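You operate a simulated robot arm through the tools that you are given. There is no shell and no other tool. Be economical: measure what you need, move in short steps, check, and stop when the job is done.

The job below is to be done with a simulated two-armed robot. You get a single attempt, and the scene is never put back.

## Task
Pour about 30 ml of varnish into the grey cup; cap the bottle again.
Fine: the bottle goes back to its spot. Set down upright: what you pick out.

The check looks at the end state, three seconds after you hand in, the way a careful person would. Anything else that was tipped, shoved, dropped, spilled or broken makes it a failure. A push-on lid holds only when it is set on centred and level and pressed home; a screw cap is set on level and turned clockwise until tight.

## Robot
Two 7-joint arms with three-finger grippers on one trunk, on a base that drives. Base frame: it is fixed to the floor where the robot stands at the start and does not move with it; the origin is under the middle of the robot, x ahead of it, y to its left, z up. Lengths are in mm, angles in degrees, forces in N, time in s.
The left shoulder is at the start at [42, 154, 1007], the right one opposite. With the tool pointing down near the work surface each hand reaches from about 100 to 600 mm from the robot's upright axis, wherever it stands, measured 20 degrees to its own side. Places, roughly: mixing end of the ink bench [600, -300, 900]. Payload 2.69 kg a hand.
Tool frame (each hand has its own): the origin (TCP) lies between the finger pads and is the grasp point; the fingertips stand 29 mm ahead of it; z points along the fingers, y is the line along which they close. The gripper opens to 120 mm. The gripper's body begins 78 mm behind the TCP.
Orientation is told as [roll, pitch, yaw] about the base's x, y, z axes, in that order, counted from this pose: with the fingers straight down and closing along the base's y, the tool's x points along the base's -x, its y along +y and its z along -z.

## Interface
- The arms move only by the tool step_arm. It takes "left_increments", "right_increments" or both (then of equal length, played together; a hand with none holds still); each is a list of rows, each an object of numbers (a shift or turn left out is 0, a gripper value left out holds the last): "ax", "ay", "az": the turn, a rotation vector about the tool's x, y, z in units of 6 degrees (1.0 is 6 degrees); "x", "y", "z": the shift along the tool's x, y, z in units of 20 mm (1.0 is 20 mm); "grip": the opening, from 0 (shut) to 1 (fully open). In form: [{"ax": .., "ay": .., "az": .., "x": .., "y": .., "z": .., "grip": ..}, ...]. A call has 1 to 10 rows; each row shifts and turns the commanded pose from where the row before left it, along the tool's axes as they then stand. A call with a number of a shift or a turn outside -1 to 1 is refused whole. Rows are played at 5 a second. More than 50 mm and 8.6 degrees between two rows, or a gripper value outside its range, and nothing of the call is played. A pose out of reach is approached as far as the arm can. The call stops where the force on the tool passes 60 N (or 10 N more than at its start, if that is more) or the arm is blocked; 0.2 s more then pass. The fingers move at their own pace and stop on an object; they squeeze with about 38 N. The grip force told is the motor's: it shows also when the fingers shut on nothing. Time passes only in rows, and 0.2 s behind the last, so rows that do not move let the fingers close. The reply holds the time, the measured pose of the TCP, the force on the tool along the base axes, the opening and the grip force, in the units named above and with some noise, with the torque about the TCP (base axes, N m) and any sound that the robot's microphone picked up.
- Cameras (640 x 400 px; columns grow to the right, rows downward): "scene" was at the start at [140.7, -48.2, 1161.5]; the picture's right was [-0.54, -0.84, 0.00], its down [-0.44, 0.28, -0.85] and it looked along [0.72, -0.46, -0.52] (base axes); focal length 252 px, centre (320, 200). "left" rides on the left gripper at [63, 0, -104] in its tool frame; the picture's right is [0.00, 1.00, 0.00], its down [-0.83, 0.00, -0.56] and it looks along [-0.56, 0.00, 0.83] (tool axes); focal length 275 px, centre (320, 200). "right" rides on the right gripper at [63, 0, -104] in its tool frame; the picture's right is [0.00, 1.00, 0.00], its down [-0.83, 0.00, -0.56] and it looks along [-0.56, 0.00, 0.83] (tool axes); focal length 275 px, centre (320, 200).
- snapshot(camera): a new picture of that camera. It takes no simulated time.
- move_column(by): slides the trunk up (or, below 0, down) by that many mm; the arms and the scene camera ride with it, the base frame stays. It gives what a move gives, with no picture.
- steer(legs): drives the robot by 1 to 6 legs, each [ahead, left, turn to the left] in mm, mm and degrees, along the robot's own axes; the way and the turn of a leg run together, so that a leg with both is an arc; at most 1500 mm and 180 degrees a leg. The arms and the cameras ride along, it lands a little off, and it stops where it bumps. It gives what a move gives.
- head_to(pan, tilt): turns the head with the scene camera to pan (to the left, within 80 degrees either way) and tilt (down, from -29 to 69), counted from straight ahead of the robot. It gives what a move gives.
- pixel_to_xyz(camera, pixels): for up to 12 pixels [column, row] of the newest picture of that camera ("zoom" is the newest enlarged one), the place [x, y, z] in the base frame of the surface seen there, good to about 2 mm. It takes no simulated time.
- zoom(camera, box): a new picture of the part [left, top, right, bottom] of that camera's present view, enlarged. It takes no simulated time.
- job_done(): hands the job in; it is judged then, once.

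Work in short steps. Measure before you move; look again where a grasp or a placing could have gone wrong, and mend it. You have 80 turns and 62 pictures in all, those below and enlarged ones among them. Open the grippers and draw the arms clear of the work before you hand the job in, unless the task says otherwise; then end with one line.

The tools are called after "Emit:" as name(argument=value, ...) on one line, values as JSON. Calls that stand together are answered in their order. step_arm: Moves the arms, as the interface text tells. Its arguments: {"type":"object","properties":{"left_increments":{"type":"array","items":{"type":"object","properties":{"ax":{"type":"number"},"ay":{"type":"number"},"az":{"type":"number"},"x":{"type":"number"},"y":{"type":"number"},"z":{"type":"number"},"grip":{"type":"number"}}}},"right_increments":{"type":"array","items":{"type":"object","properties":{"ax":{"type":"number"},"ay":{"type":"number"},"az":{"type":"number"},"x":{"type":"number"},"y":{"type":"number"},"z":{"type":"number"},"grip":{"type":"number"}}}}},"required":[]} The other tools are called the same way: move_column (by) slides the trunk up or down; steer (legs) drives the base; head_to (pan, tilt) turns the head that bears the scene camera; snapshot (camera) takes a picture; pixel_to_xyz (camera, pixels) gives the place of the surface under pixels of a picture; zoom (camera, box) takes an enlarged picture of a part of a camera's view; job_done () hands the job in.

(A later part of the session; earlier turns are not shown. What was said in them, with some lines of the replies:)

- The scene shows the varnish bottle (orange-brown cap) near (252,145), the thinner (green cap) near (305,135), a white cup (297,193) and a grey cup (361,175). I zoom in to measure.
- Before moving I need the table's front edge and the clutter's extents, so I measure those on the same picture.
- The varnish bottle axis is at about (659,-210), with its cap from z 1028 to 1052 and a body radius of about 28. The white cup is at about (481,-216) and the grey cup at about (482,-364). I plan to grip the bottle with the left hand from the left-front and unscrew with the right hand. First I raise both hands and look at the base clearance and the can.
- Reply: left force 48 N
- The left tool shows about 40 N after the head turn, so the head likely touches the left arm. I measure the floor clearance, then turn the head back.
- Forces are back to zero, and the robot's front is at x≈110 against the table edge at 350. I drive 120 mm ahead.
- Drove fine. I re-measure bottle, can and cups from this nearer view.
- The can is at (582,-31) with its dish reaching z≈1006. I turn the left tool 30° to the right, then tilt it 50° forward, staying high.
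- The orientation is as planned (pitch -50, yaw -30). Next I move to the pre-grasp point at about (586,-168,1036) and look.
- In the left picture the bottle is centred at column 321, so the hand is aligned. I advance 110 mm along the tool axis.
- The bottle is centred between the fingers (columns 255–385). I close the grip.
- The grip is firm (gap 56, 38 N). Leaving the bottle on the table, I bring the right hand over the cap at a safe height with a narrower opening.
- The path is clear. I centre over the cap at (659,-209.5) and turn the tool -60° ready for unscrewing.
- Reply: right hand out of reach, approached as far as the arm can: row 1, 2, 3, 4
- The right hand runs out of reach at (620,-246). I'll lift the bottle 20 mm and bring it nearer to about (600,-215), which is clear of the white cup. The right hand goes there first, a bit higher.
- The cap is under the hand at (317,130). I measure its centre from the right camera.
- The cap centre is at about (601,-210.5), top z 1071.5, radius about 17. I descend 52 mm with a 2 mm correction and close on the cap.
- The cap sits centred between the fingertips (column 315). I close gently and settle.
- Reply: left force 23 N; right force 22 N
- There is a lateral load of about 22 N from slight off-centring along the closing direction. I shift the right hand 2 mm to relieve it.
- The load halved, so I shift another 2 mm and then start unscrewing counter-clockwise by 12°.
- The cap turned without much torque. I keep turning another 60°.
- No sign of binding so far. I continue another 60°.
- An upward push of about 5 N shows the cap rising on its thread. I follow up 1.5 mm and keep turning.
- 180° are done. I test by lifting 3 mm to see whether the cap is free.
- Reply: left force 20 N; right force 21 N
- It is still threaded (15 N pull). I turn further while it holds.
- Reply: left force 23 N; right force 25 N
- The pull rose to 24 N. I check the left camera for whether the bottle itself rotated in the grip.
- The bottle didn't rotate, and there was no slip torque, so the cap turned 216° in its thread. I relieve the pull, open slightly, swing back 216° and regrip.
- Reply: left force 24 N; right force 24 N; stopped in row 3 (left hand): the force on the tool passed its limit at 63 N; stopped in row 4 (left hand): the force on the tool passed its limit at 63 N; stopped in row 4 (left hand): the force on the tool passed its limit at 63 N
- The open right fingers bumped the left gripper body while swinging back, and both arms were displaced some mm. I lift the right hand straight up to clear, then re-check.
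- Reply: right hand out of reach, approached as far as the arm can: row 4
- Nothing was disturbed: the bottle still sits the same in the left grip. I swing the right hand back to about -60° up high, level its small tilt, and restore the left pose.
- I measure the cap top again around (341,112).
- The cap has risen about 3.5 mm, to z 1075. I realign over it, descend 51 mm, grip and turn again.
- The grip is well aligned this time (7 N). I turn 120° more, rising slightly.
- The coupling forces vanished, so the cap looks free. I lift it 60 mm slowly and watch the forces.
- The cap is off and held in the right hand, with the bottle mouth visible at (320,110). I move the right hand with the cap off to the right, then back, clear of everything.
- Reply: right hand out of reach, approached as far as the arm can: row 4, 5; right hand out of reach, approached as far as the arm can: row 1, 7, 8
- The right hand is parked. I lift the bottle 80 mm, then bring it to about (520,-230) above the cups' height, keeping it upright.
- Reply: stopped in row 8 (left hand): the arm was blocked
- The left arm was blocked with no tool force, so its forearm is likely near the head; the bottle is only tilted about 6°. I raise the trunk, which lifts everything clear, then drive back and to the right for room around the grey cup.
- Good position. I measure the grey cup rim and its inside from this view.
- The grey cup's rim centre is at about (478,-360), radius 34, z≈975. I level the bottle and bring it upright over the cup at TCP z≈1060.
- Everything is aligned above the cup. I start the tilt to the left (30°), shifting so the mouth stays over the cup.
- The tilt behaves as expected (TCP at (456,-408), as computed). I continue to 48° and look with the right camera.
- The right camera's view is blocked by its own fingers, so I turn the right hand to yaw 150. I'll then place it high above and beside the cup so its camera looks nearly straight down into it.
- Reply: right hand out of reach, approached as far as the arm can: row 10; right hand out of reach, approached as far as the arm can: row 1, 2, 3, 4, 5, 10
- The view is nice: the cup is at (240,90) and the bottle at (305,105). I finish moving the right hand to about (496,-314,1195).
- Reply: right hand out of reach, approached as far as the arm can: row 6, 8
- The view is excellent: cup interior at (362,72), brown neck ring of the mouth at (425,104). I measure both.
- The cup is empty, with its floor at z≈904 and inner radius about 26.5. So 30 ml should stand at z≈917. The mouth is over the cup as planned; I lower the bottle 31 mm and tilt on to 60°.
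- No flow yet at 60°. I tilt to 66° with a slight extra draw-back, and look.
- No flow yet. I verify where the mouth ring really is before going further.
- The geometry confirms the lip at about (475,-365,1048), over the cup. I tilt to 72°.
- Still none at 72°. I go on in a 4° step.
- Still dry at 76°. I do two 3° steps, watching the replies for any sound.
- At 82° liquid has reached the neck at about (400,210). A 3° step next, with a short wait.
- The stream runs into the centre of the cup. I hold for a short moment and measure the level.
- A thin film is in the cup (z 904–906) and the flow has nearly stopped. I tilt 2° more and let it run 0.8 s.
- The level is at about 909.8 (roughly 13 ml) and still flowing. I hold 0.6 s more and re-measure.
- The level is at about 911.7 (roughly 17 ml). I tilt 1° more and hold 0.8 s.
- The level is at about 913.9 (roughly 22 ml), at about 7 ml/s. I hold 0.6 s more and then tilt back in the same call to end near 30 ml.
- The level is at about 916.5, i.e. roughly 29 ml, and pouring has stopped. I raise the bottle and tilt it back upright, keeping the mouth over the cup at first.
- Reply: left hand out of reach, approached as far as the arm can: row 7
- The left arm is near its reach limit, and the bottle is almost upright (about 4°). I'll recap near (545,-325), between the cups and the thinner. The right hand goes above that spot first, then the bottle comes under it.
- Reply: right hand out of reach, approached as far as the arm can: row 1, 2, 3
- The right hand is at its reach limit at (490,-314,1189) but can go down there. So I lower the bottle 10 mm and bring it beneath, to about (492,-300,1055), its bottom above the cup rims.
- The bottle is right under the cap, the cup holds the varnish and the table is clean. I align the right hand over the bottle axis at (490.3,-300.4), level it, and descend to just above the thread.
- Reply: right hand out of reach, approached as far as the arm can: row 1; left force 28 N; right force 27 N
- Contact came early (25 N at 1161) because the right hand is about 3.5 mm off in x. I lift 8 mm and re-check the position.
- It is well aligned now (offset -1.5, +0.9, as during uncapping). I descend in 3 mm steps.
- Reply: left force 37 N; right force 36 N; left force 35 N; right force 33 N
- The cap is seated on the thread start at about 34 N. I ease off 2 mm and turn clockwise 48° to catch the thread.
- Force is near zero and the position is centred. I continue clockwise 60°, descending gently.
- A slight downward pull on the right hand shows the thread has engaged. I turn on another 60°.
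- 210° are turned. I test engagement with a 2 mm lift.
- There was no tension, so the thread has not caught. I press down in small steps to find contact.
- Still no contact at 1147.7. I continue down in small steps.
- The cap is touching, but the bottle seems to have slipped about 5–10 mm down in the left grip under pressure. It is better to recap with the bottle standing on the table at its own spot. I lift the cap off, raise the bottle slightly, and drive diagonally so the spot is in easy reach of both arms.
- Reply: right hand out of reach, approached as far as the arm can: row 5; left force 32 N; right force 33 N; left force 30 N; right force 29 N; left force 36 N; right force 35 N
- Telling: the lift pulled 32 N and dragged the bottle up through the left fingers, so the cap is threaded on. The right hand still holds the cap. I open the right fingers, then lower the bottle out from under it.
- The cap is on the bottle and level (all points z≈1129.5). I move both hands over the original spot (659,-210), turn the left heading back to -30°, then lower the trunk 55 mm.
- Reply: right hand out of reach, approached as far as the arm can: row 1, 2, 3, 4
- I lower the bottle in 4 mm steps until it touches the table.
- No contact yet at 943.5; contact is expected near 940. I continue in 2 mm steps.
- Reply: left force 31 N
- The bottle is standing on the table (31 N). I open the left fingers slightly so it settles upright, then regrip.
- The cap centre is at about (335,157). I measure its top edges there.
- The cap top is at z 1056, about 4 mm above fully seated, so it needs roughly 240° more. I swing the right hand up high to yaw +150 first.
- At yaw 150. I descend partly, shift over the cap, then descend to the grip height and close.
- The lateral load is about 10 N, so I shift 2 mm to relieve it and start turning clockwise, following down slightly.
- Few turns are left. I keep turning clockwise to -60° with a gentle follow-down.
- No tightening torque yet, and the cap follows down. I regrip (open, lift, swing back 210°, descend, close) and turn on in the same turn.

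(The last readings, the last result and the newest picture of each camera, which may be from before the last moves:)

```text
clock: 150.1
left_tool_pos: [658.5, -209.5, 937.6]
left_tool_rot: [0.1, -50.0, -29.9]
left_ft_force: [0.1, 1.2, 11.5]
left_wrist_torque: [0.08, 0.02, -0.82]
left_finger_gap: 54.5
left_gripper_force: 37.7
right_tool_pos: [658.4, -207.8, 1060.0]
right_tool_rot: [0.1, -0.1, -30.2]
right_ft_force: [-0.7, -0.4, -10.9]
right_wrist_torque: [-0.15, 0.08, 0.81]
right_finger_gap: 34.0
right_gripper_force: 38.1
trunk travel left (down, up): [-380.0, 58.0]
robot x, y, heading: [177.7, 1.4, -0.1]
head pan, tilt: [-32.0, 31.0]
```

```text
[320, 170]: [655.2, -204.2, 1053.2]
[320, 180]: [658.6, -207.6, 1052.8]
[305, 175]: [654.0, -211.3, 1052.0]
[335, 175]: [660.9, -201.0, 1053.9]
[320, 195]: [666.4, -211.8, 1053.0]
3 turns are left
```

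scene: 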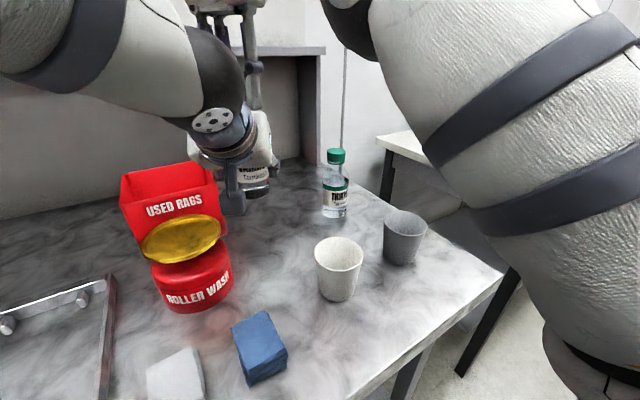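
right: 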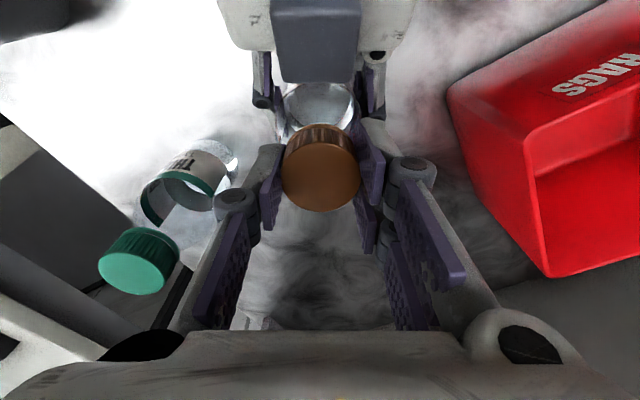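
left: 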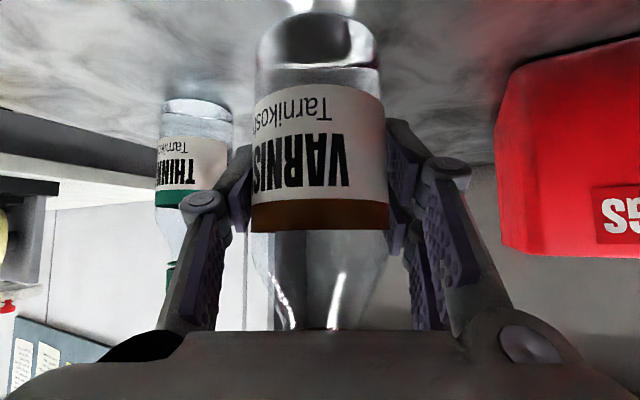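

The cap is tight: steady 0.8 N m torque, and the cap top is back at z≈1053. I release the cap, lift the right hand and move it aside, then open the left hand, withdraw it along its axis and look.

Emit:
step_arm(right_increments=[{"grip": 0.45}, {}, {"z": -0.6}, {"z": -0.6}, {"z": -0.6}, {"z": -0.6}])

Emit:
step_arm(right_increments=[{"x": -0.14, "y": -0.98}, {"x": -0.14, "y": -0.98}, {"x": -0.14, "y": -0.98}, {"x": -0.14, "y": -0.98}, {"x": -0.14, "y": -0.98}, {"x": -0.14, "y": -0.98}])

Emit:
step_arm(left_increments=[{"grip": 0.7}, {}, {}, {"z": -0.5}, {"z": -0.8}, {"z": -1}, {"z": -1}, {"z": -1}, {"z": -1}, {"z": -0.5}])

Emit:
step_arm(left_increments=[{"x": -0.766, "z": -0.643}, {"x": -0.766, "z": -0.643}])

Emit:
snapshot(camera="scene")

Emit:
snapshot(camera="left")

```text
clock: 151.5
left_tool_pos: [659.6, -208.3, 937.5]
left_tool_rot: [0.1, -49.9, -29.9]
left_ft_force: [-0.6, 1.2, 1.0]
left_wrist_torque: [0.04, -0.05, 0.05]
left_finger_gap: 54.6
left_gripper_force: 38.0
right_tool_pos: [658.2, -208.4, 1107.5]
right_tool_rot: [0.1, -0.1, -30.1]
right_ft_force: [-1.0, 1.0, 0.3]
right_wrist_torque: [-0.02, 0.01, -0.02]
right_finger_gap: 54.0
right_gripper_force: 0.0
trunk travel left (down, up): [-380.0, 58.0]
robot x, y, heading: [179.5, -7.5, -0.1]
head pan, tilt: [-32.0, 31.0]
```

```text
clock: 152.9
left_tool_pos: [659.0, -210.6, 937.0]
left_tool_rot: [0.2, -49.9, -29.9]
left_ft_force: [-0.1, -0.2, 0.3]
left_wrist_torque: [-0.03, -0.03, -0.02]
left_finger_gap: 54.4
left_gripper_force: 37.9
right_tool_pos: [615.3, -317.5, 1108.6]
right_tool_rot: [0.0, -0.1, -30.1]
right_ft_force: [1.1, 0.0, 0.4]
right_wrist_torque: [-0.02, -0.03, -0.01]
right_finger_gap: 53.9
right_gripper_force: 0.1
trunk travel left (down, up): [-380.0, 58.0]
robot x, y, heading: [177.0, -1.3, -0.2]
head pan, tilt: [-32.0, 31.0]
```

```text
clock: 155.1
left_tool_pos: [582.8, -166.3, 1013.5]
left_tool_rot: [0.1, -49.9, -29.9]
left_ft_force: [-0.5, 0.4, 0.2]
left_wrist_torque: [-0.02, 0.0, -0.05]
left_finger_gap: 84.1
left_gripper_force: 0.1
right_tool_pos: [615.1, -316.8, 1107.4]
right_tool_rot: [0.2, 0.0, -30.1]
right_ft_force: [0.3, -0.6, 0.5]
right_wrist_torque: [-0.02, -0.01, -0.01]
right_finger_gap: 53.7
right_gripper_force: 0.0
trunk travel left (down, up): [-380.0, 58.0]
robot x, y, heading: [177.9, -4.7, -0.1]
head pan, tilt: [-32.0, 31.0]
```

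```text
clock: 155.7
left_tool_pos: [580.8, -166.4, 1052.3]
left_tool_rot: [0.2, -50.0, -29.9]
left_ft_force: [-1.0, 0.3, 0.0]
left_wrist_torque: [-0.01, 0.01, 0.0]
left_finger_gap: 84.0
left_gripper_force: 0.1
right_tool_pos: [614.7, -316.8, 1107.5]
right_tool_rot: [0.2, -0.1, -30.2]
right_ft_force: [-1.5, 0.7, 0.5]
right_wrist_torque: [0.03, 0.0, 0.02]
right_finger_gap: 53.9
right_gripper_force: 0.0
trunk travel left (down, up): [-380.0, 58.0]
robot x, y, heading: [182.5, -3.7, -0.2]
head pan, tilt: [-32.0, 31.0]
```

```text
3 pictures are left
```

scene: 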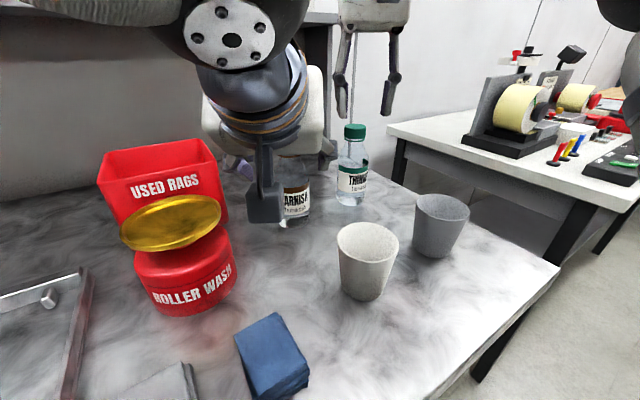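

```text
2 pictures are left
2 turns are left
```

left: 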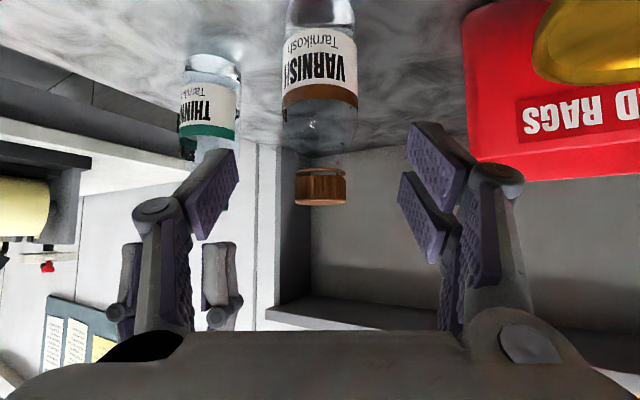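

The bottle stands upright, capped, at its own spot. The cups, thinner and the rest are undisturbed, the table is clean, and both hands are open and clear, so I hand in.

Emit:
job_done()

```text
The job is handed in.
```

I poured about 29 ml of varnish into the grey cup (estimated from the liquid level), screwed the cap back on until tight, and set the bottle upright back on its spot. The last pictures showed nothing else moved and no spill.
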